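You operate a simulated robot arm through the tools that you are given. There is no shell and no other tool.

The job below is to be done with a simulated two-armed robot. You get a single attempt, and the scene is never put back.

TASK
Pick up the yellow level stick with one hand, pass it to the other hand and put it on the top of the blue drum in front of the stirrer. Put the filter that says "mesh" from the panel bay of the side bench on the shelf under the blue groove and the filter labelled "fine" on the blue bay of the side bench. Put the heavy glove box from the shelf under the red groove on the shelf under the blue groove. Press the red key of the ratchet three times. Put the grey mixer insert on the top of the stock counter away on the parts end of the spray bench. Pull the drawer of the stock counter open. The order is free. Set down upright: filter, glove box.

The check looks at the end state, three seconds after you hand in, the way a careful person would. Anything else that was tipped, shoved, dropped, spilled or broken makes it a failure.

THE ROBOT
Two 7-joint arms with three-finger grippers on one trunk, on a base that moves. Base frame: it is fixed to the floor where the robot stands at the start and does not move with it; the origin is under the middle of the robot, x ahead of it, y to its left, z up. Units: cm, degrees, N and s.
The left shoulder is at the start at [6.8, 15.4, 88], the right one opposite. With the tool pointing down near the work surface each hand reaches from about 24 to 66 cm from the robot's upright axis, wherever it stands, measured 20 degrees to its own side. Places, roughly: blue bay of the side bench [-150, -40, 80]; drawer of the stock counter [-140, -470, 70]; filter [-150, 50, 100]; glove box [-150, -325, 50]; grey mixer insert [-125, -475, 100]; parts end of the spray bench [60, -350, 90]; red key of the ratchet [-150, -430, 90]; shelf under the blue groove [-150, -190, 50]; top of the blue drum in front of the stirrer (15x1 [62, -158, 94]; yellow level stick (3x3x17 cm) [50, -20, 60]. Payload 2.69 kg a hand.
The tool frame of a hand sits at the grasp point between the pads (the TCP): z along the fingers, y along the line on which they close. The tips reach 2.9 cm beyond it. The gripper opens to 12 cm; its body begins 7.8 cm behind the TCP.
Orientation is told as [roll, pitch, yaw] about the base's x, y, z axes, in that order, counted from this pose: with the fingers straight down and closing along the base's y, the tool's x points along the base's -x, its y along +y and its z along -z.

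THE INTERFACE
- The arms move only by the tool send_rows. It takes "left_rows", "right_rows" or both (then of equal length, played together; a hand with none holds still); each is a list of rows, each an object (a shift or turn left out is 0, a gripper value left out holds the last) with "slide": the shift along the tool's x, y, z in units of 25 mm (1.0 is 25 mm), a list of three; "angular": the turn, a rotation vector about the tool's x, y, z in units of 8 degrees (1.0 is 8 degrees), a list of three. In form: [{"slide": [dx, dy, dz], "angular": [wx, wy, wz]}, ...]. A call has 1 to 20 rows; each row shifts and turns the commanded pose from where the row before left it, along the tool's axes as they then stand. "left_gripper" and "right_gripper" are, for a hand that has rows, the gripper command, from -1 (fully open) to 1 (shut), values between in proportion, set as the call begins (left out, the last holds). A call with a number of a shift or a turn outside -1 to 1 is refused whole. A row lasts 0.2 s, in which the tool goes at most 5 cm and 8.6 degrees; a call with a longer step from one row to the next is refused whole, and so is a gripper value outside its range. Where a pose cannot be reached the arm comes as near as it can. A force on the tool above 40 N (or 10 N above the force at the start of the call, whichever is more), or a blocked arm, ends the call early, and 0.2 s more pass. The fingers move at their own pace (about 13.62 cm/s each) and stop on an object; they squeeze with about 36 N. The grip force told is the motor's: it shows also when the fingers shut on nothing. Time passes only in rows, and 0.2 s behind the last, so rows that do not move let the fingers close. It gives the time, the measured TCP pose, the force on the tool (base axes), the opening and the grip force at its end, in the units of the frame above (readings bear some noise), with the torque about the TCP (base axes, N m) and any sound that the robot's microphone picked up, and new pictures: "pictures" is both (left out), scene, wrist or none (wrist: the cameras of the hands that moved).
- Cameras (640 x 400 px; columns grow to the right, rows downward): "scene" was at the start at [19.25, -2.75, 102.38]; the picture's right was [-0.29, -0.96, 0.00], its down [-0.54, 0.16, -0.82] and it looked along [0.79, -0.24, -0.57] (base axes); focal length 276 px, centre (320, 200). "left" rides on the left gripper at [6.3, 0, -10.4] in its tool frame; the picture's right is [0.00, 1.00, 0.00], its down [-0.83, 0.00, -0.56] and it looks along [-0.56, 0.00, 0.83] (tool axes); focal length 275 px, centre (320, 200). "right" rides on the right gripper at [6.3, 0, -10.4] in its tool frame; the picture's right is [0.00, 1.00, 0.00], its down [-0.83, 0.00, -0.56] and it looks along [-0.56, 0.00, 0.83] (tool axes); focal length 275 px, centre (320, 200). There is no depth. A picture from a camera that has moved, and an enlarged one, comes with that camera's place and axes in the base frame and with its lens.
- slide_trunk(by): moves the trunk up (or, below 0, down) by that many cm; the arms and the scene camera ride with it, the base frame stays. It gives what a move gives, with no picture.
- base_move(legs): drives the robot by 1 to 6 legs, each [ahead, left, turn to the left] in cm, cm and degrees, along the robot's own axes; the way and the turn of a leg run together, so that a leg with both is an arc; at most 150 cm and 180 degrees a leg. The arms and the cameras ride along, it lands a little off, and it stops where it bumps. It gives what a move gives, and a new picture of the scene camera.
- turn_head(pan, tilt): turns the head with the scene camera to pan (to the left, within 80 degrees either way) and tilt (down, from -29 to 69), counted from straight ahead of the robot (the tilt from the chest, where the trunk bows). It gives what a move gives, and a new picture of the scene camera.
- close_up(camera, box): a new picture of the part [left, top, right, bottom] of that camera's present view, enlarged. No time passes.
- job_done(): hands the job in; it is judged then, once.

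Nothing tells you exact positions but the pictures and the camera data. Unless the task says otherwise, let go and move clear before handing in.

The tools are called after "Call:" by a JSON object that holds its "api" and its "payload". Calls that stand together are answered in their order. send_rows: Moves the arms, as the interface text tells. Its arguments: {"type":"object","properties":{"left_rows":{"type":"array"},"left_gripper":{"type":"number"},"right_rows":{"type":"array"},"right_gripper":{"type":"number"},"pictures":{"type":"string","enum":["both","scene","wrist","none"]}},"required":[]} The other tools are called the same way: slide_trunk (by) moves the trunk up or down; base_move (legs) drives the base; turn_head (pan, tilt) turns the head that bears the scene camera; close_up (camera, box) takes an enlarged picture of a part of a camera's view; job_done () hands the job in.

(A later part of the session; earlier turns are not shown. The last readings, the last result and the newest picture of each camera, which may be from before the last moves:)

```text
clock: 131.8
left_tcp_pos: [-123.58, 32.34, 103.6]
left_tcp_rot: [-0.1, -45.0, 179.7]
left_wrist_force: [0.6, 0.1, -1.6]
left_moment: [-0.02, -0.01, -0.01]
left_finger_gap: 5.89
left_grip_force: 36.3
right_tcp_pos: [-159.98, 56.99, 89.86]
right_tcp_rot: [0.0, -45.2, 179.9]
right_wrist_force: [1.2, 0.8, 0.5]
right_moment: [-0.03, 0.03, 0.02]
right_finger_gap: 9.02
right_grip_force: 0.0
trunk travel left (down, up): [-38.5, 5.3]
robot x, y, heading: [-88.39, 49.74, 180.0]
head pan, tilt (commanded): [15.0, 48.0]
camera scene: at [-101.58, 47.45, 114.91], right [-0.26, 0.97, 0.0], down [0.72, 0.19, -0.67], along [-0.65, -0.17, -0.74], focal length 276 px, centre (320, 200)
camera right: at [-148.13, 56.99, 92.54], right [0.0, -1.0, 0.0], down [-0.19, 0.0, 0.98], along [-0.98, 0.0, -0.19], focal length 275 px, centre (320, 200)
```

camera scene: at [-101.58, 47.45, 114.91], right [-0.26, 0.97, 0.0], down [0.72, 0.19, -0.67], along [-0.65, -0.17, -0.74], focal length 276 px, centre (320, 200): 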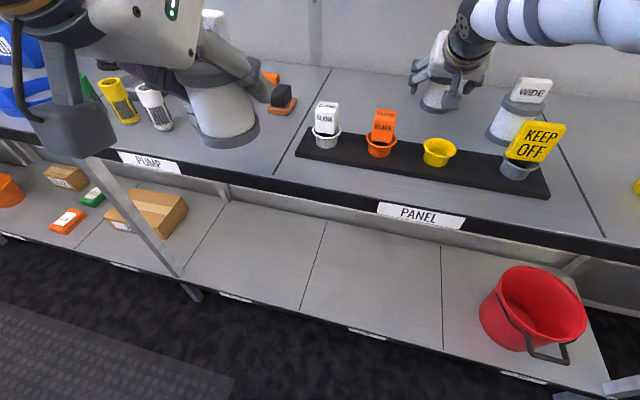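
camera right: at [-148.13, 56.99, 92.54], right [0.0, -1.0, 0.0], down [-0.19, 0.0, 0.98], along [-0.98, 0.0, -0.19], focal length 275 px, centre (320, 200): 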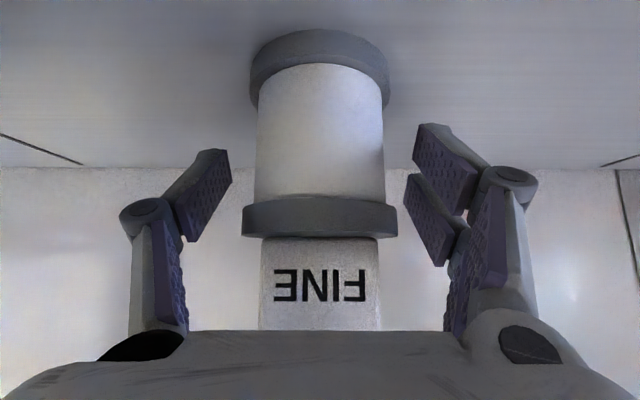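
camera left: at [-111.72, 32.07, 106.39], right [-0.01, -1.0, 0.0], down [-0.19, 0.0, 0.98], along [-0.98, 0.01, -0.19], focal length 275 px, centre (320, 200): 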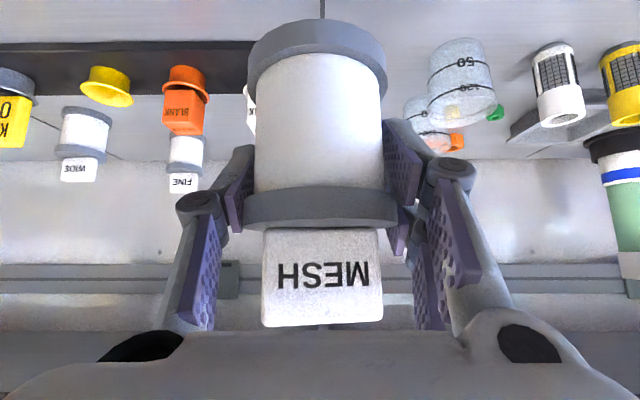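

Same alignment as with MESH. Closing the right gripper and retreating diagonally.

Call:
{"api": "send_rows", "payload": {"right_rows": [{}, {}, {}, {}], "right_gripper": 1, "pictures": "wrist"}}

Call:
{"api": "send_rows", "payload": {"right_rows": [{"slide": [0, 0, -0.5]}, {"slide": [0, 0, -0.9]}, {"slide": [0, 0, -0.9]}, {"slide": [0, 0, -0.9]}, {"slide": [0, 0, -0.9]}, {"slide": [0, 0, -0.9]}, {"slide": [0, 0, -0.9]}, {"slide": [0, 0, -0.9]}]}}

```text
clock: 132.8
left_tcp_pos: [-123.56, 32.35, 103.67]
left_tcp_rot: [0.0, -45.0, 179.7]
left_wrist_force: [-1.0, -0.5, -0.5]
left_moment: [0.0, -0.02, -0.01]
left_finger_gap: 5.87
left_grip_force: 35.9
right_tcp_pos: [-159.98, 57.13, 89.89]
right_tcp_rot: [-0.1, -45.2, -180.0]
right_wrist_force: [0.4, -1.6, 3.7]
right_moment: [-0.09, 0.02, -0.01]
right_finger_gap: 5.96
right_grip_force: 36.0
trunk travel left (down, up): [-38.5, 5.3]
robot x, y, heading: [-88.12, 49.79, -180.0]
head pan, tilt (commanded): [15.0, 48.0]
camera right: at [-148.08, 56.99, 92.6], right [0.0, -1.0, 0.0], down [-0.19, 0.0, 0.98], along [-0.98, 0.0, -0.19], focal length 275 px, centre (320, 200)
```

right: 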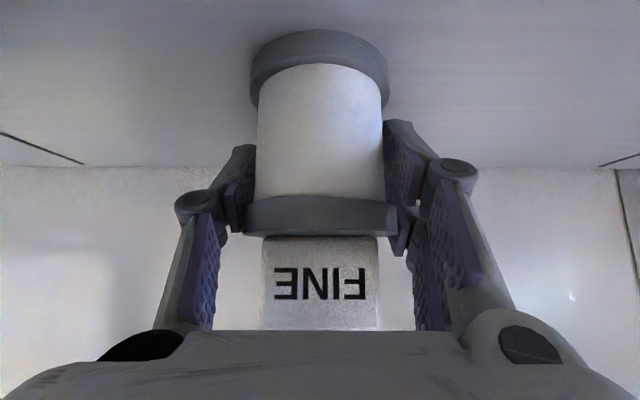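

```text
clock: 134.6
left_tcp_pos: [-123.64, 32.19, 103.7]
left_tcp_rot: [0.0, -45.0, 179.6]
left_wrist_force: [-0.1, 0.3, -1.2]
left_moment: [-0.03, 0.03, 0.04]
left_finger_gap: 5.85
left_grip_force: 36.2
right_tcp_pos: [-147.81, 56.91, 100.21]
right_tcp_rot: [-0.3, -42.6, -179.4]
right_wrist_force: [0.1, 1.0, -0.4]
right_moment: [0.02, -0.04, -0.01]
right_finger_gap: 5.96
right_grip_force: 35.8
right hand out of reach, approached as far as the arm can: row 8
trunk travel left (down, up): [-38.5, 5.3]
robot x, y, heading: [-88.47, 49.58, 179.9]
head pan, tilt (commanded): [15.0, 48.0]
camera scene: at [-101.57, 47.52, 114.91], right [-0.26, 0.97, 0.0], down [0.72, 0.19, -0.67], along [-0.65, -0.17, -0.74], focal length 276 px, centre (320, 200)
camera right: at [-136.02, 56.95, 103.49], right [0.01, -1.0, -0.01], down [-0.23, -0.01, 0.97], along [-0.97, -0.01, -0.23], focal length 275 px, centre (320, 200)
```

scene: 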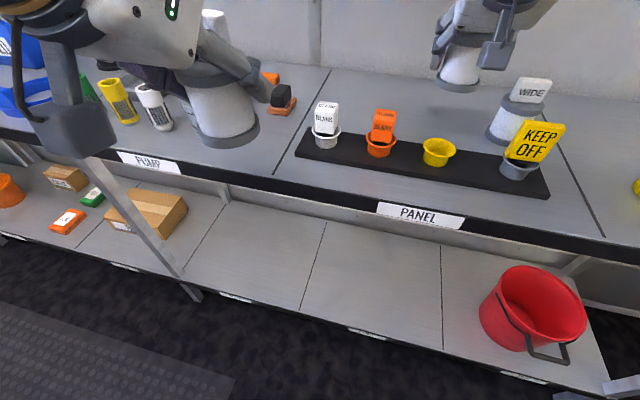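
right: 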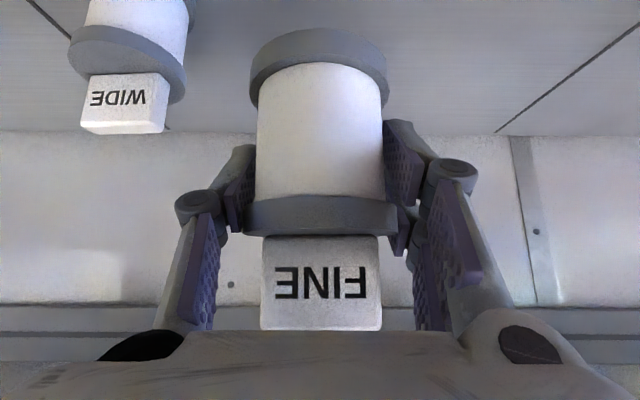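

FINE is held. I'll raise the trunk 3 cm for cap clearance and back the base away.

Call:
{"api": "slide_trunk", "payload": {"by": 3}}

Call:
{"api": "base_move", "payload": {"legs": [[-35, 0, 0]]}}

```text
clock: 135.3
left_tcp_pos: [-123.6, 32.26, 106.54]
left_tcp_rot: [-0.1, -44.9, 179.7]
left_wrist_force: [0.2, -0.6, -0.9]
left_moment: [0.01, -0.02, 0.01]
left_finger_gap: 5.84
left_grip_force: 35.9
right_tcp_pos: [-147.88, 56.97, 104.79]
right_tcp_rot: [-0.1, -45.1, -179.9]
right_wrist_force: [0.1, 0.1, -0.7]
right_moment: [0.05, 0.0, 0.01]
right_finger_gap: 5.94
right_grip_force: 35.7
trunk travel left (down, up): [-41.5, 2.3]
robot x, y, heading: [-88.45, 50.2, 180.3]
head pan, tilt (commanded): [15.0, 48.0]
```

```text
clock: 137.6
left_tcp_pos: [-88.46, 32.24, 106.71]
left_tcp_rot: [-0.1, -45.0, 179.7]
left_wrist_force: [-0.9, 0.3, 0.1]
left_moment: [0.01, 0.03, 0.02]
left_finger_gap: 5.84
left_grip_force: 36.0
right_tcp_pos: [-112.7, 57.12, 104.98]
right_tcp_rot: [-0.1, -45.1, 180.0]
right_wrist_force: [-0.3, 1.0, 0.2]
right_moment: [0.01, 0.0, 0.02]
right_finger_gap: 5.93
right_grip_force: 36.0
trunk travel left (down, up): [-41.5, 2.3]
robot x, y, heading: [-53.58, 50.23, 179.9]
head pan, tilt (commanded): [15.0, 48.0]
camera scene: at [-63.75, 47.44, 118.5], right [-0.26, 0.97, 0.0], down [0.72, 0.19, -0.67], along [-0.65, -0.17, -0.74], focal length 276 px, centre (320, 200)
```

scene: 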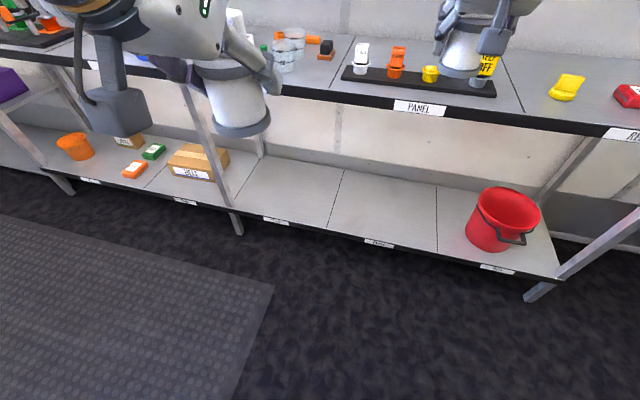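

Both filters are in hand. Driving left (toward -y) to the blue bay.

Call:
{"api": "base_move", "payload": {"legs": [[0, 102, 0]]}}

Call:
{"api": "turn_head", "payload": {"pan": 0, "tilt": 40}}

```text
clock: 146.0
left_tcp_pos: [-90.16, -72.4, 106.61]
left_tcp_rot: [-0.2, -45.0, 178.2]
left_wrist_force: [0.3, -0.3, -1.4]
left_moment: [-0.02, -0.04, 0.03]
left_finger_gap: 5.85
left_grip_force: 36.4
right_tcp_pos: [-113.82, -47.15, 104.88]
right_tcp_rot: [-0.1, -45.1, 178.7]
right_wrist_force: [0.2, 0.6, -1.0]
right_moment: [0.01, -0.01, -0.02]
right_finger_gap: 5.94
right_grip_force: 36.2
trunk travel left (down, up): [-41.5, 2.3]
robot x, y, heading: [-54.62, -55.38, 178.5]
head pan, tilt (commanded): [15.0, 48.0]
camera scene: at [-65.15, -57.83, 118.5], right [-0.24, 0.97, 0.0], down [0.72, 0.18, -0.67], along [-0.65, -0.16, -0.74], focal length 276 px, centre (320, 200)
```

scene: 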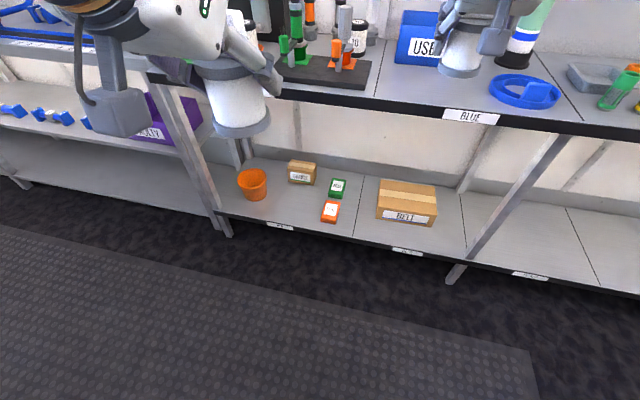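

```text
clock: 146.8
left_tcp_pos: [-90.19, -72.35, 106.59]
left_tcp_rot: [0.0, -45.1, 178.2]
left_wrist_force: [0.5, 0.1, -1.2]
left_moment: [-0.04, -0.03, -0.01]
left_finger_gap: 5.85
left_grip_force: 35.9
right_tcp_pos: [-113.75, -47.13, 104.91]
right_tcp_rot: [0.1, -45.1, 178.7]
right_wrist_force: [0.2, -0.4, -0.3]
right_moment: [-0.03, -0.02, 0.02]
right_finger_gap: 5.96
right_grip_force: 36.3
trunk travel left (down, up): [-41.5, 2.3]
robot x, y, heading: [-54.62, -55.63, 178.5]
head pan, tilt (commanded): [0.0, 40.0]
camera scene: at [-65.99, -55.77, 119.64], right [0.02, 1.0, 0.0], down [0.64, -0.01, -0.77], along [-0.77, 0.02, -0.64], focal length 276 px, centre (320, 200)
```

scene: 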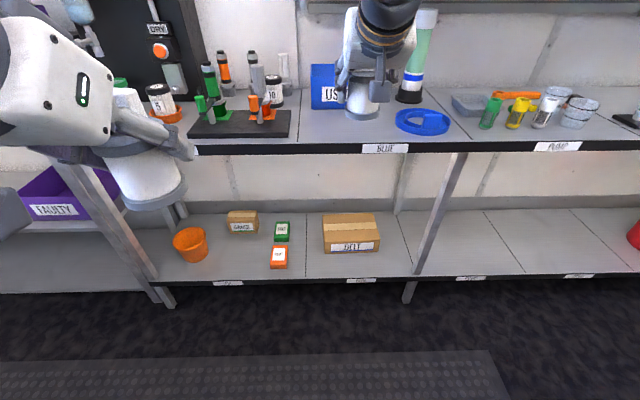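

The free spot in the blue bay is around [-141, -46], between the mat and the blue ring and in front of the USED bin. Driving forward 27 cm.

Call:
{"api": "base_move", "payload": {"legs": [[27, 0, 1.4]]}}

Call:
{"api": "turn_head", "payload": {"pan": -5, "tilt": 45}}

```text
clock: 148.7
left_tcp_pos: [-116.72, -73.03, 106.68]
left_tcp_rot: [-0.1, -45.0, 179.8]
left_wrist_force: [-0.1, 0.2, -1.3]
left_moment: [-0.01, 0.01, 0.03]
left_finger_gap: 5.83
left_grip_force: 35.9
right_tcp_pos: [-140.92, -48.31, 104.86]
right_tcp_rot: [0.0, -45.1, -179.8]
right_wrist_force: [-0.5, -0.2, -1.3]
right_moment: [0.0, 0.02, -0.01]
right_finger_gap: 5.92
right_grip_force: 35.8
trunk travel left (down, up): [-41.5, 2.3]
robot x, y, heading: [-81.58, -55.47, -179.9]
head pan, tilt (commanded): [0.0, 40.0]
camera scene: at [-92.92, -55.77, 119.64], right [0.0, 1.0, 0.0], down [0.64, 0.0, -0.77], along [-0.77, 0.0, -0.64], focal length 276 px, centre (320, 200)
```

scene: 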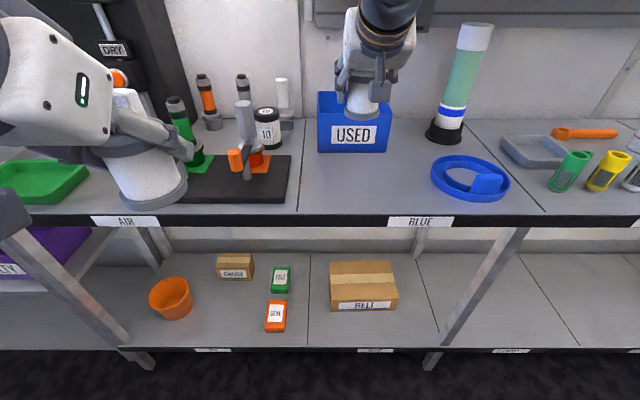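

```text
clock: 149.3
left_tcp_pos: [-116.56, -73.04, 106.59]
left_tcp_rot: [-0.2, -45.0, 179.7]
left_wrist_force: [0.2, -0.7, -0.2]
left_moment: [0.0, -0.01, 0.01]
left_finger_gap: 5.85
left_grip_force: 36.0
right_tcp_pos: [-140.94, -48.4, 104.96]
right_tcp_rot: [0.0, -45.2, -179.8]
right_wrist_force: [-0.7, 0.2, -0.2]
right_moment: [-0.02, 0.0, -0.01]
right_finger_gap: 5.98
right_grip_force: 35.6
trunk travel left (down, up): [-41.5, 2.3]
robot x, y, heading: [-81.74, -55.2, -180.1]
head pan, tilt (commanded): [-5.0, 45.0]
camera scene: at [-92.46, -55.07, 118.92], right [0.08, 1.0, 0.0], down [0.7, -0.06, -0.71], along [-0.7, 0.06, -0.71], focal length 276 px, centre (320, 200)
```

scene: 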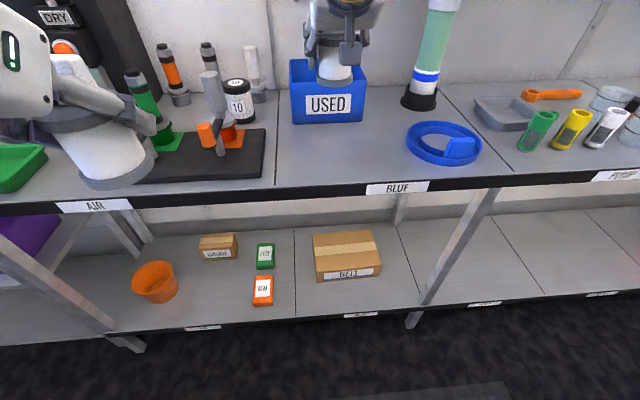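

I'll lower FINE to the bench in the blue bay: first most of the way, then creeping with force feedback.

Call:
{"api": "send_rows", "payload": {"right_rows": [{"slide": [0.5, -0.15, 0.5]}, {"slide": [0.5, -0.15, 0.5]}, {"slide": [0.5, -0.15, 0.5]}, {"slide": [0.5, -0.15, 0.5]}, {"slide": [0.5, -0.15, 0.5]}, {"slide": [0.5, -0.15, 0.5]}, {"slide": [0.5, -0.15, 0.5]}, {"slide": [0.4, -0.1, 0.4]}]}}

Call:
{"api": "close_up", "payload": {"camera": "scene", "box": [260, 60, 500, 210]}}

```text
clock: 151.2
left_tcp_pos: [-116.48, -73.03, 106.67]
left_tcp_rot: [-0.1, -45.0, 179.9]
left_wrist_force: [-0.1, 0.4, 0.2]
left_moment: [0.03, 0.0, 0.01]
left_finger_gap: 5.83
left_grip_force: 36.1
right_tcp_pos: [-140.81, -45.42, 91.17]
right_tcp_rot: [-0.1, -45.2, -179.8]
right_wrist_force: [0.0, -0.5, -0.2]
right_moment: [-0.03, 0.01, -0.01]
right_finger_gap: 5.93
right_grip_force: 36.2
trunk travel left (down, up): [-41.5, 2.3]
robot x, y, heading: [-81.63, -55.68, -180.2]
head pan, tilt (commanded): [-5.0, 45.0]
camera scene: at [-92.47, -55.07, 118.92], right [0.08, 1.0, 0.0], down [0.7, -0.06, -0.71], along [-0.7, 0.06, -0.71], focal length 276 px, centre (320, 200)
camera right: at [-128.97, -45.39, 93.82], right [0.01, -1.0, 0.0], down [-0.19, -0.01, 0.98], along [-0.98, -0.01, -0.19], focal length 275 px, centre (320, 200)
```

scene: 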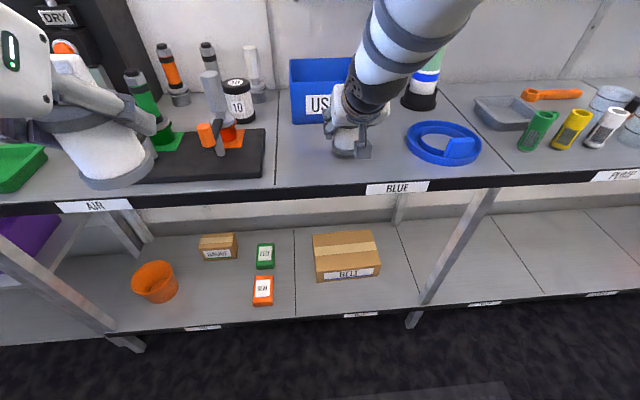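
right: 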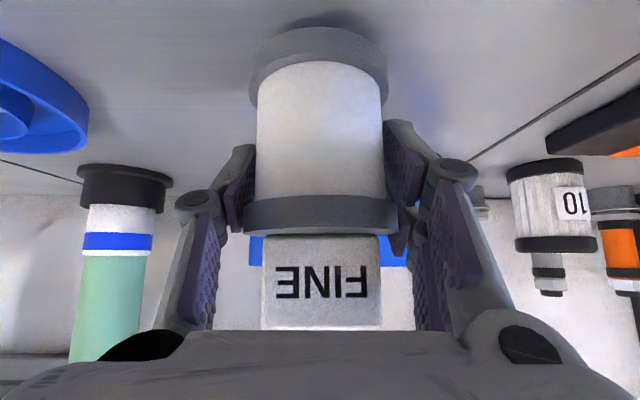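

```text
2.67 times, centred on (380, 135) of scene
camera zoom: at [-92.47, -55.07, 118.92], right [0.08, 1.0, 0.0], down [0.7, -0.06, -0.71], along [-0.7, 0.06, -0.71], focal length 736 px, centre (160, 373)
```

zoom: 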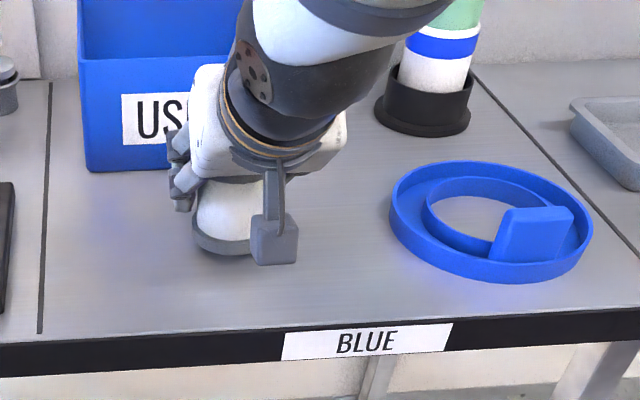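

Call:
{"api": "send_rows", "payload": {"right_rows": [{"slide": [0.14, 0, 0.14]}, {"slide": [0.14, 0, 0.14]}], "pictures": "none"}}

Call:
{"api": "send_rows", "payload": {"right_rows": [{"slide": [0.08, 0, 0.08]}], "pictures": "none"}}

```text
clock: 151.8
left_tcp_pos: [-116.63, -73.02, 106.64]
left_tcp_rot: [0.0, -44.9, 179.9]
left_wrist_force: [0.3, 0.5, -1.0]
left_moment: [0.02, 0.0, -0.01]
left_finger_gap: 5.83
left_grip_force: 35.6
right_tcp_pos: [-140.85, -45.45, 90.09]
right_tcp_rot: [-0.1, -45.3, -179.9]
right_wrist_force: [-0.4, 0.3, 0.5]
right_moment: [0.0, -0.01, 0.02]
right_finger_gap: 5.94
right_grip_force: 36.1
trunk travel left (down, up): [-41.5, 2.3]
robot x, y, heading: [-81.56, -55.84, -179.8]
head pan, tilt (commanded): [-5.0, 45.0]
```

```text
clock: 152.2
left_tcp_pos: [-116.64, -73.02, 106.87]
left_tcp_rot: [-0.1, -45.0, 179.7]
left_wrist_force: [0.2, 0.6, -0.4]
left_moment: [0.0, 0.01, -0.01]
left_finger_gap: 5.88
left_grip_force: 36.3
right_tcp_pos: [-140.93, -45.56, 90.01]
right_tcp_rot: [0.0, -45.4, -179.9]
right_wrist_force: [0.7, 0.5, 5.9]
right_moment: [-0.13, -0.07, 0.02]
right_finger_gap: 5.95
right_grip_force: 36.2
trunk travel left (down, up): [-41.5, 2.3]
robot x, y, heading: [-81.83, -55.69, -179.8]
head pan, tilt (commanded): [-5.0, 45.0]
```

Contact at about 6 N. Releasing FINE and retreating along the finger axis.

Call:
{"api": "send_rows", "payload": {"right_rows": [{}, {}], "right_gripper": -0.45, "pictures": "wrist"}}

Call:
{"api": "send_rows", "payload": {"right_rows": [{"slide": [0, 0, -0.5]}, {"slide": [0, 0, -0.9]}, {"slide": [0, 0, -0.9]}, {"slide": [0, 0, -0.9]}, {"slide": [0, 0, -0.9]}, {"slide": [0, 0, -0.9]}]}}

```text
clock: 152.8
left_tcp_pos: [-116.7, -73.05, 106.76]
left_tcp_rot: [-0.1, -45.0, 179.8]
left_wrist_force: [0.1, 0.1, -1.7]
left_moment: [-0.01, 0.03, 0.01]
left_finger_gap: 5.85
left_grip_force: 36.0
right_tcp_pos: [-140.9, -45.5, 89.84]
right_tcp_rot: [0.1, -45.1, -179.8]
right_wrist_force: [-0.7, -0.4, 0.1]
right_moment: [0.0, 0.0, 0.02]
right_finger_gap: 8.69
right_grip_force: 0.1
trunk travel left (down, up): [-41.5, 2.3]
robot x, y, heading: [-81.52, -55.8, -180.1]
head pan, tilt (commanded): [-5.0, 45.0]
camera right: at [-128.98, -45.57, 92.51], right [0.01, -1.0, 0.0], down [-0.19, 0.0, 0.98], along [-0.98, -0.01, -0.19], focal length 275 px, centre (320, 200)
```

right: 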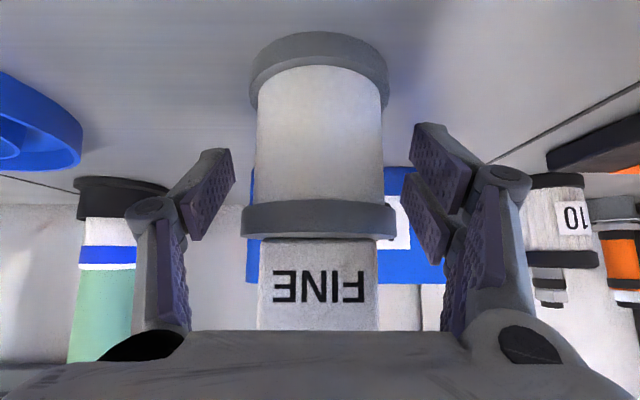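

```text
clock: 154.2
left_tcp_pos: [-116.51, -73.02, 106.75]
left_tcp_rot: [-0.1, -45.0, 179.8]
left_wrist_force: [0.2, -0.2, -1.1]
left_moment: [-0.04, 0.01, -0.04]
left_finger_gap: 5.86
left_grip_force: 35.8
right_tcp_pos: [-133.86, -45.73, 95.68]
right_tcp_rot: [0.3, -43.2, -179.6]
right_wrist_force: [-0.2, -0.1, -1.3]
right_moment: [0.01, 0.03, -0.03]
right_finger_gap: 8.72
right_grip_force: 0.1
right hand out of reach, approached as far as the arm can: row 5, 6
trunk travel left (down, up): [-41.5, 2.3]
robot x, y, heading: [-81.87, -55.3, -179.8]
head pan, tilt (commanded): [-5.0, 45.0]
camera scene: at [-93.25, -52.88, 123.71], right [0.31, 0.95, 0.0], down [0.24, -0.08, -0.97], along [-0.92, 0.3, -0.25], focal length 276 px, centre (320, 200)
camera right: at [-122.05, -45.64, 98.83], right [0.01, -1.0, 0.0], down [-0.22, 0.0, 0.97], along [-0.97, -0.01, -0.22], focal length 275 px, centre (320, 200)
```

scene: 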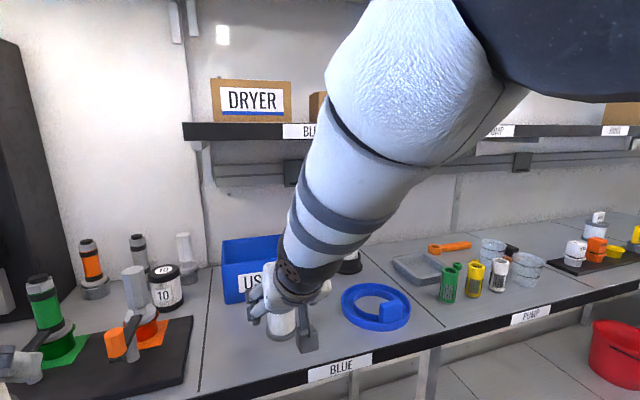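
right: 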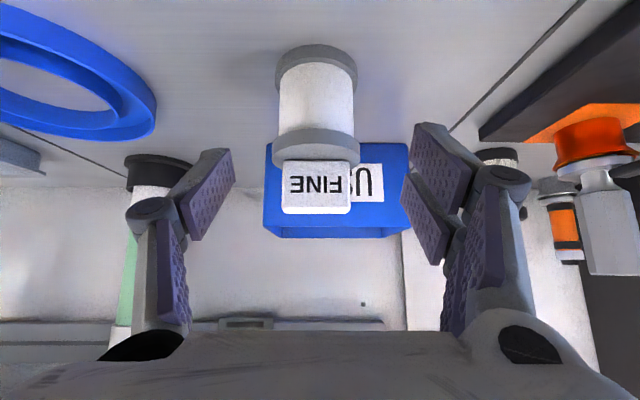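

FINE stands upright in the blue bay. The arm is at its fold limit, so I'll back the base away.

Call:
{"api": "base_move", "payload": {"legs": [[-30, 0, 0]]}}

Call:
{"api": "send_rows", "payload": {"right_rows": [{"slide": [0.5, -0.8, 0.3]}, {"slide": [0.5, -0.8, 0.3]}, {"slide": [0.3, -0.8, 0.3]}, {"slide": [0.3, -0.8, 0.3]}, {"slide": [0.3, -0.8, 0.3]}], "pictures": "scene"}}

Call:
{"api": "turn_head", "payload": {"pan": -5, "tilt": 35}}

```text
clock: 156.2
left_tcp_pos: [-87.05, -72.88, 106.62]
left_tcp_rot: [-0.1, -45.0, 179.7]
left_wrist_force: [-0.2, 0.7, -0.4]
left_moment: [-0.02, 0.01, 0.01]
left_finger_gap: 5.86
left_grip_force: 36.0
right_tcp_pos: [-104.19, -45.49, 95.74]
right_tcp_rot: [0.3, -43.3, 180.1]
right_wrist_force: [0.4, -0.7, -0.4]
right_moment: [0.01, 0.01, 0.01]
right_finger_gap: 8.7
right_grip_force: 0.0
trunk travel left (down, up): [-41.5, 2.3]
robot x, y, heading: [-52.4, -55.47, 179.8]
head pan, tilt (commanded): [-5.0, 45.0]
camera scene: at [-63.59, -52.86, 123.74], right [0.31, 0.95, 0.0], down [0.23, -0.07, -0.97], along [-0.92, 0.3, -0.24], focal length 276 px, centre (320, 200)
```

scene: 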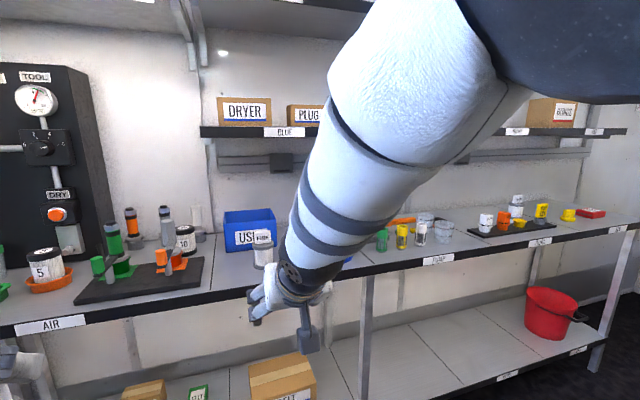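

```text
clock: 157.4
left_tcp_pos: [-87.06, -72.78, 106.75]
left_tcp_rot: [0.1, -45.0, 179.6]
left_wrist_force: [0.4, 0.5, -0.3]
left_moment: [0.02, 0.01, 0.0]
left_finger_gap: 5.84
left_grip_force: 35.7
right_tcp_pos: [-103.46, -35.3, 89.8]
right_tcp_rot: [0.4, -43.3, 179.9]
right_wrist_force: [0.2, -0.3, 0.3]
right_moment: [0.03, -0.01, 0.01]
right_finger_gap: 8.72
right_grip_force: 0.1
trunk travel left (down, up): [-41.5, 2.3]
robot x, y, heading: [-52.31, -55.41, 179.8]
head pan, tilt (commanded): [-5.0, 45.0]
camera scene: at [-62.88, -54.97, 118.92], right [0.09, 1.0, 0.0], down [0.7, -0.06, -0.71], along [-0.7, 0.06, -0.71], focal length 276 px, centre (320, 200)
```

scene: 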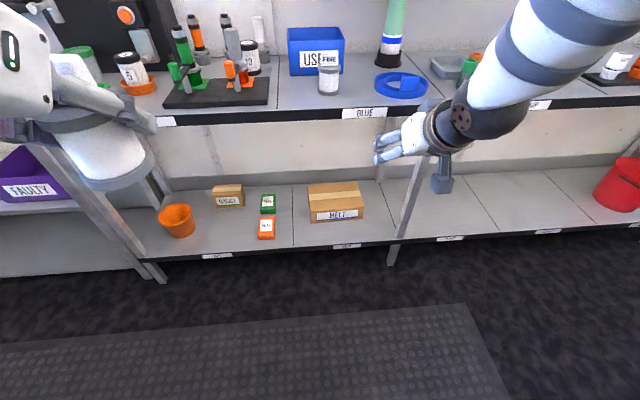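

```text
clock: 158.1
left_tcp_pos: [-87.14, -72.69, 106.7]
left_tcp_rot: [-0.1, -45.0, 179.7]
left_wrist_force: [-0.8, 0.2, -0.1]
left_moment: [0.04, 0.03, 0.04]
left_finger_gap: 5.87
left_grip_force: 36.0
right_tcp_pos: [-103.43, -35.26, 89.57]
right_tcp_rot: [0.4, -43.3, 179.8]
right_wrist_force: [-0.3, -0.6, 1.2]
right_moment: [0.0, -0.01, 0.01]
right_finger_gap: 8.7
right_grip_force: 0.1
trunk travel left (down, up): [-41.5, 2.3]
robot x, y, heading: [-52.15, -55.5, 179.8]
head pan, tilt (commanded): [-5.0, 35.0]
camera scene: at [-63.53, -54.95, 120.39], right [0.09, 1.0, 0.0], down [0.57, -0.05, -0.82], along [-0.82, 0.07, -0.57], focal length 276 px, centre (320, 200)
```

scene: 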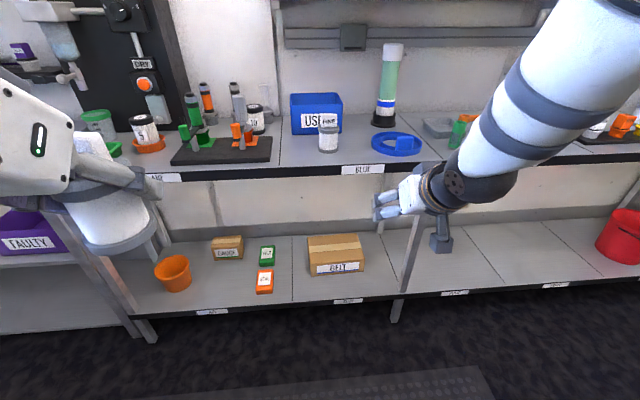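

FINE placed. Tuck the right hand back to pointing down, then drive left to the blue groove section.

Call:
{"api": "send_rows", "payload": {"right_rows": [{"angular": [0, 1, 0]}, {"angular": [0, 1, 0]}, {"angular": [0, 1, 0]}, {"angular": [0, 1, 0]}, {"angular": [0, 1, 0]}, {"angular": [0, 0.4, 0]}, {"slide": [0.8, -0.3, 0]}, {"slide": [0.8, -0.3, 0]}, {"slide": [0.8, -0.3, 0]}, {"slide": [0.8, 0, 0]}], "pictures": "none"}}

Call:
{"api": "base_move", "payload": {"legs": [[0, 120, 0]]}}

```text
clock: 160.3
left_tcp_pos: [-87.01, -72.91, 106.82]
left_tcp_rot: [-0.2, -45.0, 179.6]
left_wrist_force: [0.4, -0.2, -0.7]
left_moment: [0.04, 0.04, -0.01]
left_finger_gap: 5.85
left_grip_force: 36.4
right_tcp_pos: [-95.32, -33.2, 89.76]
right_tcp_rot: [0.3, -0.1, -179.7]
right_wrist_force: [-0.3, 0.0, 0.3]
right_moment: [0.02, 0.01, 0.01]
right_finger_gap: 8.7
right_grip_force: 0.0
trunk travel left (down, up): [-41.5, 2.3]
robot x, y, heading: [-51.73, -55.78, 180.0]
head pan, tilt (commanded): [-5.0, 35.0]
```

```text
clock: 169.9
left_tcp_pos: [-89.43, -193.86, 106.48]
left_tcp_rot: [-0.1, -45.0, 177.9]
left_wrist_force: [-0.6, 0.3, -0.6]
left_moment: [-0.01, 0.0, -0.04]
left_finger_gap: 5.84
left_grip_force: 36.0
right_tcp_pos: [-96.53, -153.82, 89.65]
right_tcp_rot: [0.4, -0.1, 178.5]
right_wrist_force: [0.3, 0.1, 0.8]
right_moment: [0.03, 0.03, -0.01]
right_finger_gap: 8.7
right_grip_force: 0.1
trunk travel left (down, up): [-41.5, 2.3]
robot x, y, heading: [-53.7, -177.83, 178.5]
head pan, tilt (commanded): [-5.0, 35.0]
camera scene: at [-65.39, -176.58, 120.4], right [0.12, 0.99, 0.0], down [0.57, -0.07, -0.82], along [-0.81, 0.1, -0.57], focal length 276 px, centre (320, 200)
```

scene: 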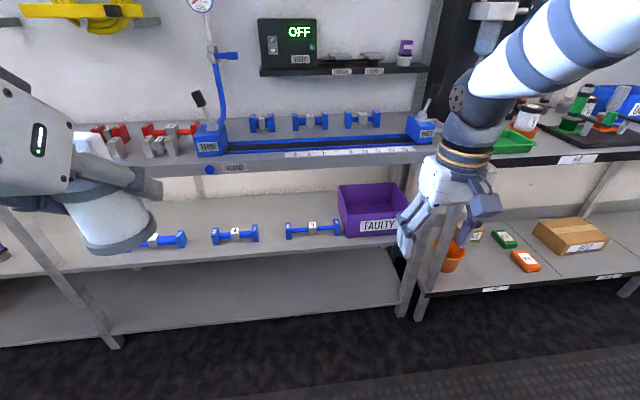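

I see the shelf under the blue groove with three blue dumbbells and the FAULTY bin. I'll take close-ups and look left toward the glove box before placing.

Call:
{"api": "close_up", "payload": {"camera": "scene", "box": [120, 160, 440, 340]}}

Call:
{"api": "turn_head", "payload": {"pan": 55, "tilt": 30}}

```text
2.00 times, centred on (280, 250) of scene
camera zoom: at [-65.39, -176.58, 120.4], right [0.12, 0.99, 0.0], down [0.57, -0.07, -0.82], along [-0.81, 0.1, -0.57], focal length 552 px, centre (400, 100)
```

zoom: 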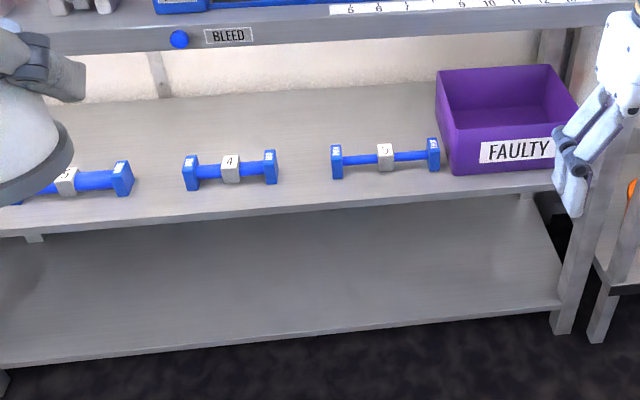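

```text
clock: 171.2
left_tcp_pos: [-89.53, -193.88, 106.6]
left_tcp_rot: [-0.1, -45.0, 177.9]
left_wrist_force: [0.4, -0.2, -1.0]
left_moment: [0.01, 0.03, 0.0]
left_finger_gap: 5.85
left_grip_force: 36.3
right_tcp_pos: [-96.49, -153.84, 89.72]
right_tcp_rot: [0.3, 0.0, 178.5]
right_wrist_force: [-0.5, -0.4, -0.5]
right_moment: [0.0, -0.02, -0.01]
right_finger_gap: 8.68
right_grip_force: 0.0
trunk travel left (down, up): [-41.5, 2.3]
robot x, y, heading: [-53.94, -177.39, 178.3]
head pan, tilt (commanded): [55.0, 30.0]
camera scene: at [-62.06, -184.85, 121.18], right [-0.8, 0.6, 0.0], down [0.3, 0.4, -0.87], along [-0.52, -0.69, -0.5], focal length 276 px, centre (320, 200)
```

scene: 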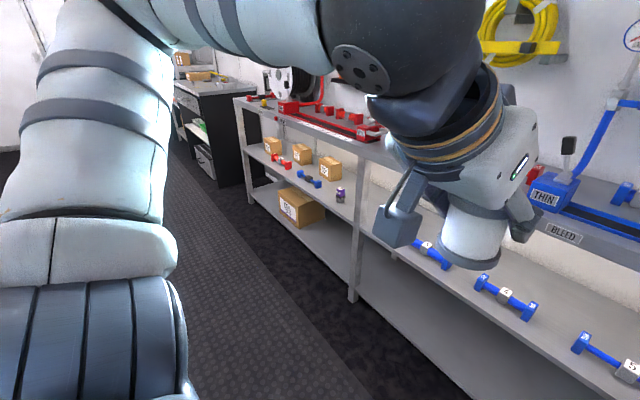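

Call:
{"api": "close_up", "payload": {"camera": "scene", "box": [230, 80, 430, 240]}}

```text
2.50 times, centred on (330, 160) of scene
camera zoom: at [-62.06, -184.85, 121.18], right [-0.8, 0.6, 0.0], down [0.3, 0.4, -0.87], along [-0.52, -0.69, -0.5], focal length 690 px, centre (295, 300)
```

zoom: 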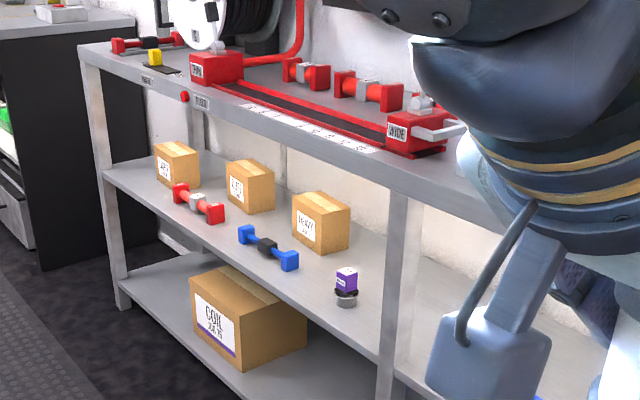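

The boxes on the red shelf include one labelled "HEAVY". For MESH, the gap between dumbbells near [-140, -185] on the shelf works. I'll lower the trunk to see and reach under the bench.

Call:
{"api": "slide_trunk", "payload": {"by": -36}}

Call:
{"api": "turn_head", "payload": {"pan": 0, "tilt": 25}}

```text
clock: 174.7
left_tcp_pos: [-94.87, -193.63, 62.2]
left_tcp_rot: [-0.1, -29.8, 178.0]
left_wrist_force: [0.1, 0.1, -0.4]
left_moment: [0.0, 0.06, -0.02]
left_finger_gap: 5.81
left_grip_force: 35.4
right_tcp_pos: [-94.13, -153.92, 37.05]
right_tcp_rot: [0.4, 25.3, 178.7]
right_wrist_force: [0.2, -0.8, 0.6]
right_moment: [0.02, 0.01, 0.02]
right_finger_gap: 8.72
right_grip_force: 0.0
trunk travel left (down, up): [-5.5, 38.3]
robot x, y, heading: [-53.83, -177.32, 178.5]
head pan, tilt (commanded): [55.0, 30.0]
```

```text
clock: 175.9
left_tcp_pos: [-94.8, -193.56, 62.16]
left_tcp_rot: [-0.1, -29.8, 178.0]
left_wrist_force: [0.1, -0.4, -0.7]
left_moment: [0.02, -0.01, 0.01]
left_finger_gap: 5.82
left_grip_force: 36.4
right_tcp_pos: [-94.06, -153.87, 36.99]
right_tcp_rot: [0.5, 25.3, 178.6]
right_wrist_force: [-0.3, 0.1, -0.5]
right_moment: [0.02, -0.04, 0.03]
right_finger_gap: 8.67
right_grip_force: 0.1
trunk travel left (down, up): [-5.5, 38.3]
robot x, y, heading: [-53.82, -177.49, 178.3]
head pan, tilt (commanded): [0.0, 25.0]
camera scene: at [-80.04, -176.9, 82.37], right [0.03, 1.0, 0.0], down [0.42, -0.01, -0.91], along [-0.91, 0.03, -0.42], focal length 276 px, centre (320, 200)
```

scene: 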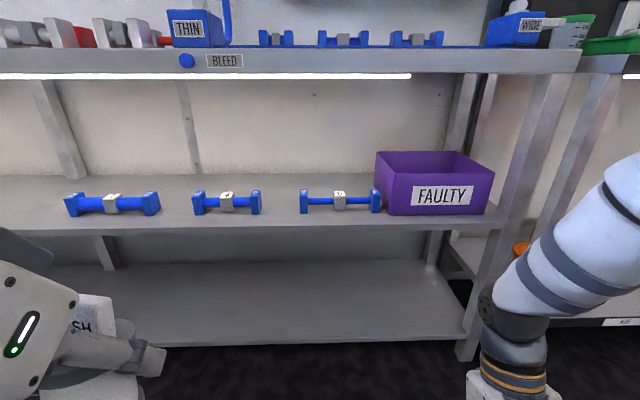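

The trunk bow tilted the hands, but the view under the bench is good now. Zooming to measure the gap and shelf edges.

Call:
{"api": "close_up", "payload": {"camera": "scene", "box": [170, 150, 400, 290]}}

Call:
{"api": "close_up", "payload": {"camera": "scene", "box": [0, 60, 230, 290]}}

```text
2.78 times, centred on (285, 220) of scene
camera zoom: at [-80.04, -176.9, 82.37], right [0.03, 1.0, 0.0], down [0.42, -0.01, -0.91], along [-0.91, 0.03, -0.42], focal length 768 px, centre (417, 144)
```

zoom: 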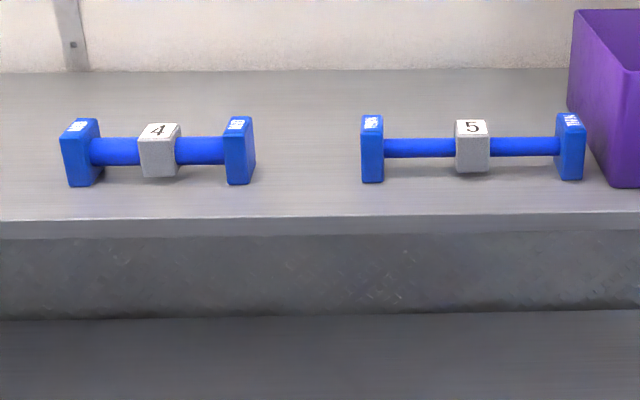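

```text
1.74 times, centred on (115, 175) of scene
camera zoom: at [-80.04, -176.9, 82.37], right [0.03, 1.0, 0.0], down [0.42, -0.01, -0.91], along [-0.91, 0.03, -0.42], focal length 480 px, centre (676, 244)
```

zoom: 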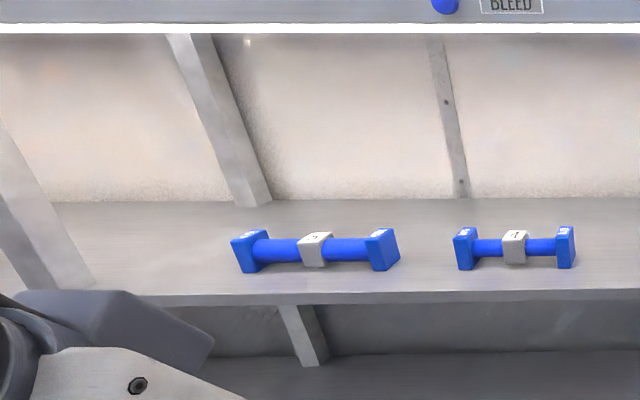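

Measured: shelf z≈51, front edge x≈-134.3, dumbbells x -140…-142.5 and 5.3 cm tall, gap y -189…-180, bench underside ≈81. MESH can go behind the dumbbells at about [-149, -184.5]. Re-pitch the left hand to -45° and align the base.

Call:
{"api": "send_rows", "payload": {"left_rows": [{"angular": [0, -0.95, 0]}, {"angular": [0, -0.95, 0], "slide": [-0.5, 0, -0.5]}, {"slide": [-0.5, 0, -0.5]}], "pictures": "none"}}

Call:
{"api": "base_move", "payload": {"legs": [[0, -3, 1.6], [20, 0, 0]]}}

```text
clock: 176.8
left_tcp_pos: [-98.22, -192.34, 68.46]
left_tcp_rot: [-0.3, -45.0, 178.1]
left_wrist_force: [0.3, 0.2, 0.1]
left_moment: [0.03, 0.0, -0.01]
left_finger_gap: 5.83
left_grip_force: 36.3
left hand out of reach, approached as far as the arm can: row 1, 2
right_tcp_pos: [-94.14, -153.95, 37.02]
right_tcp_rot: [0.4, 25.3, 178.7]
right_wrist_force: [0.3, -0.5, -0.1]
right_moment: [0.03, 0.01, 0.02]
right_finger_gap: 8.7
right_grip_force: 0.1
trunk travel left (down, up): [-5.5, 38.3]
robot x, y, heading: [-54.06, -177.79, 178.5]
head pan, tilt (commanded): [0.0, 25.0]
```

```text
clock: 178.9
left_tcp_pos: [-117.89, -190.35, 68.41]
left_tcp_rot: [-0.2, -44.8, 179.7]
left_wrist_force: [-0.4, -0.3, -1.2]
left_moment: [0.03, 0.03, -0.04]
left_finger_gap: 5.87
left_grip_force: 35.9
right_tcp_pos: [-114.91, -151.96, 37.01]
right_tcp_rot: [0.4, 25.3, -179.7]
right_wrist_force: [0.9, -0.8, -0.7]
right_moment: [0.01, 0.0, -0.03]
right_finger_gap: 8.69
right_grip_force: 0.0
trunk travel left (down, up): [-5.5, 38.3]
robot x, y, heading: [-74.37, -174.55, 179.8]
head pan, tilt (commanded): [0.0, 25.0]
camera scene: at [-100.15, -174.51, 82.37], right [0.0, 1.0, 0.0], down [0.42, 0.0, -0.91], along [-0.91, 0.0, -0.42], focal length 276 px, centre (320, 200)
```

scene: 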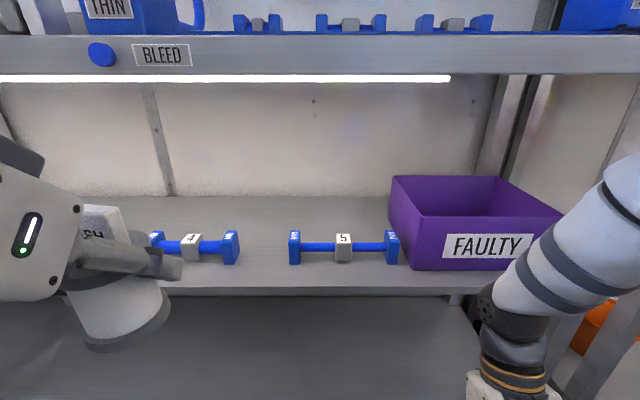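

Before driving closer I'll retract the right hand so it won't hit the shelf.

Call:
{"api": "send_rows", "payload": {"right_rows": [{"angular": [0, -0.8, 0], "slide": [0.8, 0, 0]}, {"angular": [0, -0.8, 0], "slide": [0.8, 0, 0]}, {"angular": [0, -0.8, 0], "slide": [0.8, 0, 0]}, {"angular": [0, -0.76, 0], "slide": [0.8, -0.4, 0]}, {"slide": [0.8, -0.4, 0]}, {"slide": [0.8, -0.4, 0]}], "pictures": "scene"}}

```text
clock: 180.3
left_tcp_pos: [-117.82, -190.46, 68.49]
left_tcp_rot: [-0.2, -45.0, 179.7]
left_wrist_force: [0.6, 0.5, -0.7]
left_moment: [0.02, 0.02, -0.02]
left_finger_gap: 5.81
left_grip_force: 35.5
right_tcp_pos: [-105.06, -148.53, 38.89]
right_tcp_rot: [0.0, 6.1, -179.0]
right_wrist_force: [0.0, -0.4, 0.8]
right_moment: [0.04, 0.0, -0.03]
right_finger_gap: 8.7
right_grip_force: 0.1
right hand out of reach, approached as far as the arm can: row 1, 2, 5, 6
trunk travel left (down, up): [-5.5, 38.3]
robot x, y, heading: [-74.01, -174.32, 179.7]
head pan, tilt (commanded): [0.0, 25.0]
camera scene: at [-100.15, -174.51, 82.37], right [0.0, 1.0, 0.0], down [0.42, 0.0, -0.91], along [-0.91, 0.0, -0.42], focal length 276 px, centre (320, 200)
```

scene: 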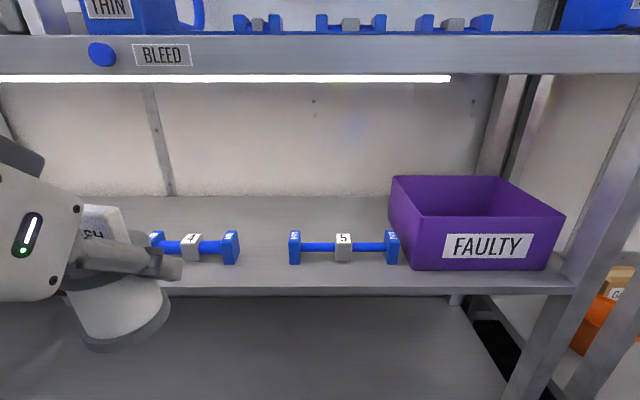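

Call:
{"api": "base_move", "payload": {"legs": [[14, 0, 0]]}}

Call:
{"api": "send_rows", "payload": {"left_rows": [{"slide": [0, -0.8, 0]}, {"slide": [0, -0.8, 0]}, {"slide": [0, -0.76, 0]}]}}

```text
clock: 181.6
left_tcp_pos: [-131.62, -190.39, 68.51]
left_tcp_rot: [-0.2, -44.9, 179.7]
left_wrist_force: [0.0, -0.2, -0.4]
left_moment: [0.04, 0.02, -0.02]
left_finger_gap: 5.83
left_grip_force: 36.5
right_tcp_pos: [-118.76, -148.49, 38.83]
right_tcp_rot: [-0.1, 6.2, -178.9]
right_wrist_force: [0.2, 0.3, -0.2]
right_moment: [0.01, -0.02, -0.01]
right_finger_gap: 8.69
right_grip_force: 0.1
trunk travel left (down, up): [-5.5, 38.3]
robot x, y, heading: [-87.54, -174.39, 180.0]
head pan, tilt (commanded): [0.0, 25.0]
camera scene: at [-113.82, -174.5, 82.38], right [0.0, 1.0, 0.0], down [0.42, 0.0, -0.91], along [-0.91, 0.0, -0.42], focal length 276 px, centre (320, 200)
```

scene: 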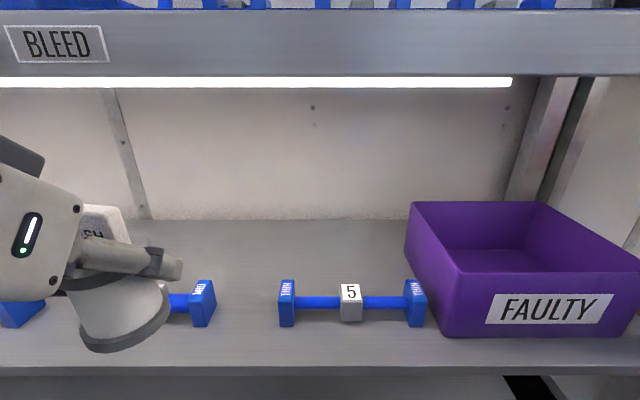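

```text
clock: 182.4
left_tcp_pos: [-131.43, -184.69, 68.43]
left_tcp_rot: [-0.5, -44.8, -179.8]
left_wrist_force: [-0.4, 0.2, -0.4]
left_moment: [0.01, 0.02, -0.04]
left_finger_gap: 5.84
left_grip_force: 35.7
right_tcp_pos: [-118.72, -148.55, 38.9]
right_tcp_rot: [-0.1, 6.1, -178.9]
right_wrist_force: [-0.4, -1.0, 0.4]
right_moment: [-0.01, -0.01, -0.02]
right_finger_gap: 8.71
right_grip_force: 0.1
trunk travel left (down, up): [-5.5, 38.3]
robot x, y, heading: [-87.41, -174.76, 179.8]
head pan, tilt (commanded): [0.0, 25.0]
camera scene: at [-113.83, -174.41, 82.38], right [0.01, 1.0, 0.0], down [0.42, -0.01, -0.91], along [-0.91, 0.01, -0.42], focal length 276 px, centre (320, 200)
camera left: at [-119.64, -184.84, 71.28], right [-0.01, -1.0, 0.0], down [-0.2, 0.0, 0.98], along [-0.98, 0.01, -0.2], focal length 275 px, centre (320, 200)
```

scene: 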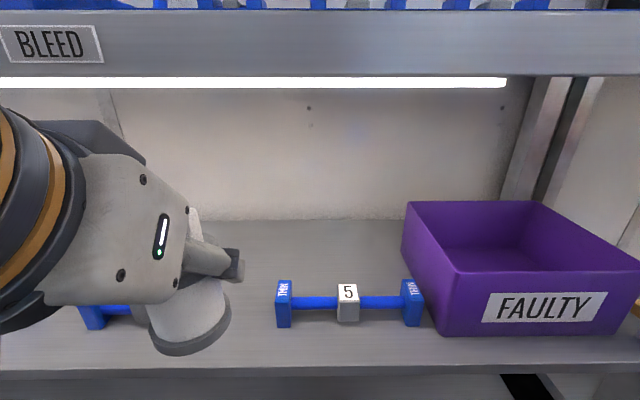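
left: 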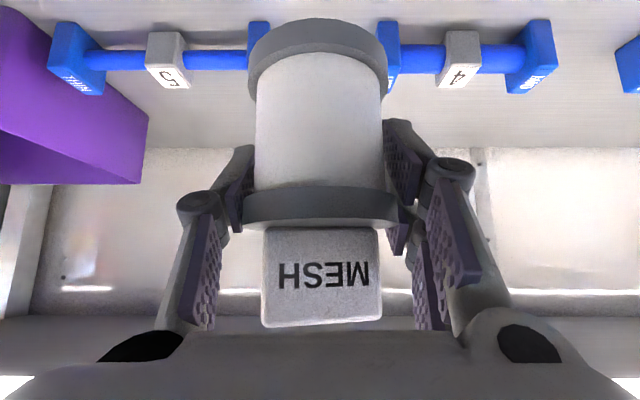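

Centred on the gap. Moving under the bench edge on a shallow path, then down the finger axis.

Call:
{"api": "send_rows", "payload": {"left_rows": [{"slide": [-0.294, 0, 0.735]}, {"slide": [-0.294, 0, 0.735]}, {"slide": [-0.294, 0, 0.735]}, {"slide": [-0.294, 0, 0.735]}, {"slide": [-0.294, 0, 0.735]}]}}

```text
clock: 183.6
left_tcp_pos: [-140.55, -184.61, 64.46]
left_tcp_rot: [-0.3, -44.9, 179.7]
left_wrist_force: [0.4, -0.2, -0.3]
left_moment: [-0.02, -0.03, -0.01]
left_finger_gap: 5.84
left_grip_force: 35.9
right_tcp_pos: [-118.74, -148.54, 38.87]
right_tcp_rot: [0.1, 6.3, -178.8]
right_wrist_force: [0.0, 0.9, -0.5]
right_moment: [-0.01, -0.02, 0.0]
right_finger_gap: 8.69
right_grip_force: 0.1
trunk travel left (down, up): [-5.5, 38.3]
robot x, y, heading: [-88.05, -173.9, 179.8]
head pan, tilt (commanded): [0.0, 25.0]
camera scene: at [-113.83, -174.5, 82.37], right [0.0, 1.0, 0.0], down [0.42, 0.0, -0.91], along [-0.91, 0.0, -0.42], focal length 276 px, centre (320, 200)
camera left: at [-128.7, -184.77, 67.32], right [-0.01, -1.0, 0.0], down [-0.2, 0.0, 0.98], along [-0.98, 0.01, -0.2], focal length 275 px, centre (320, 200)
```

scene: 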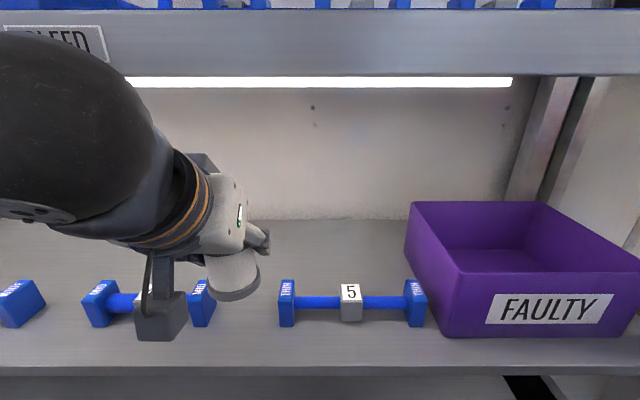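
left: 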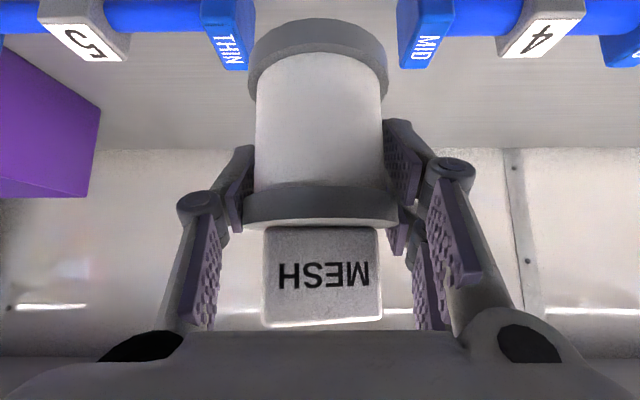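

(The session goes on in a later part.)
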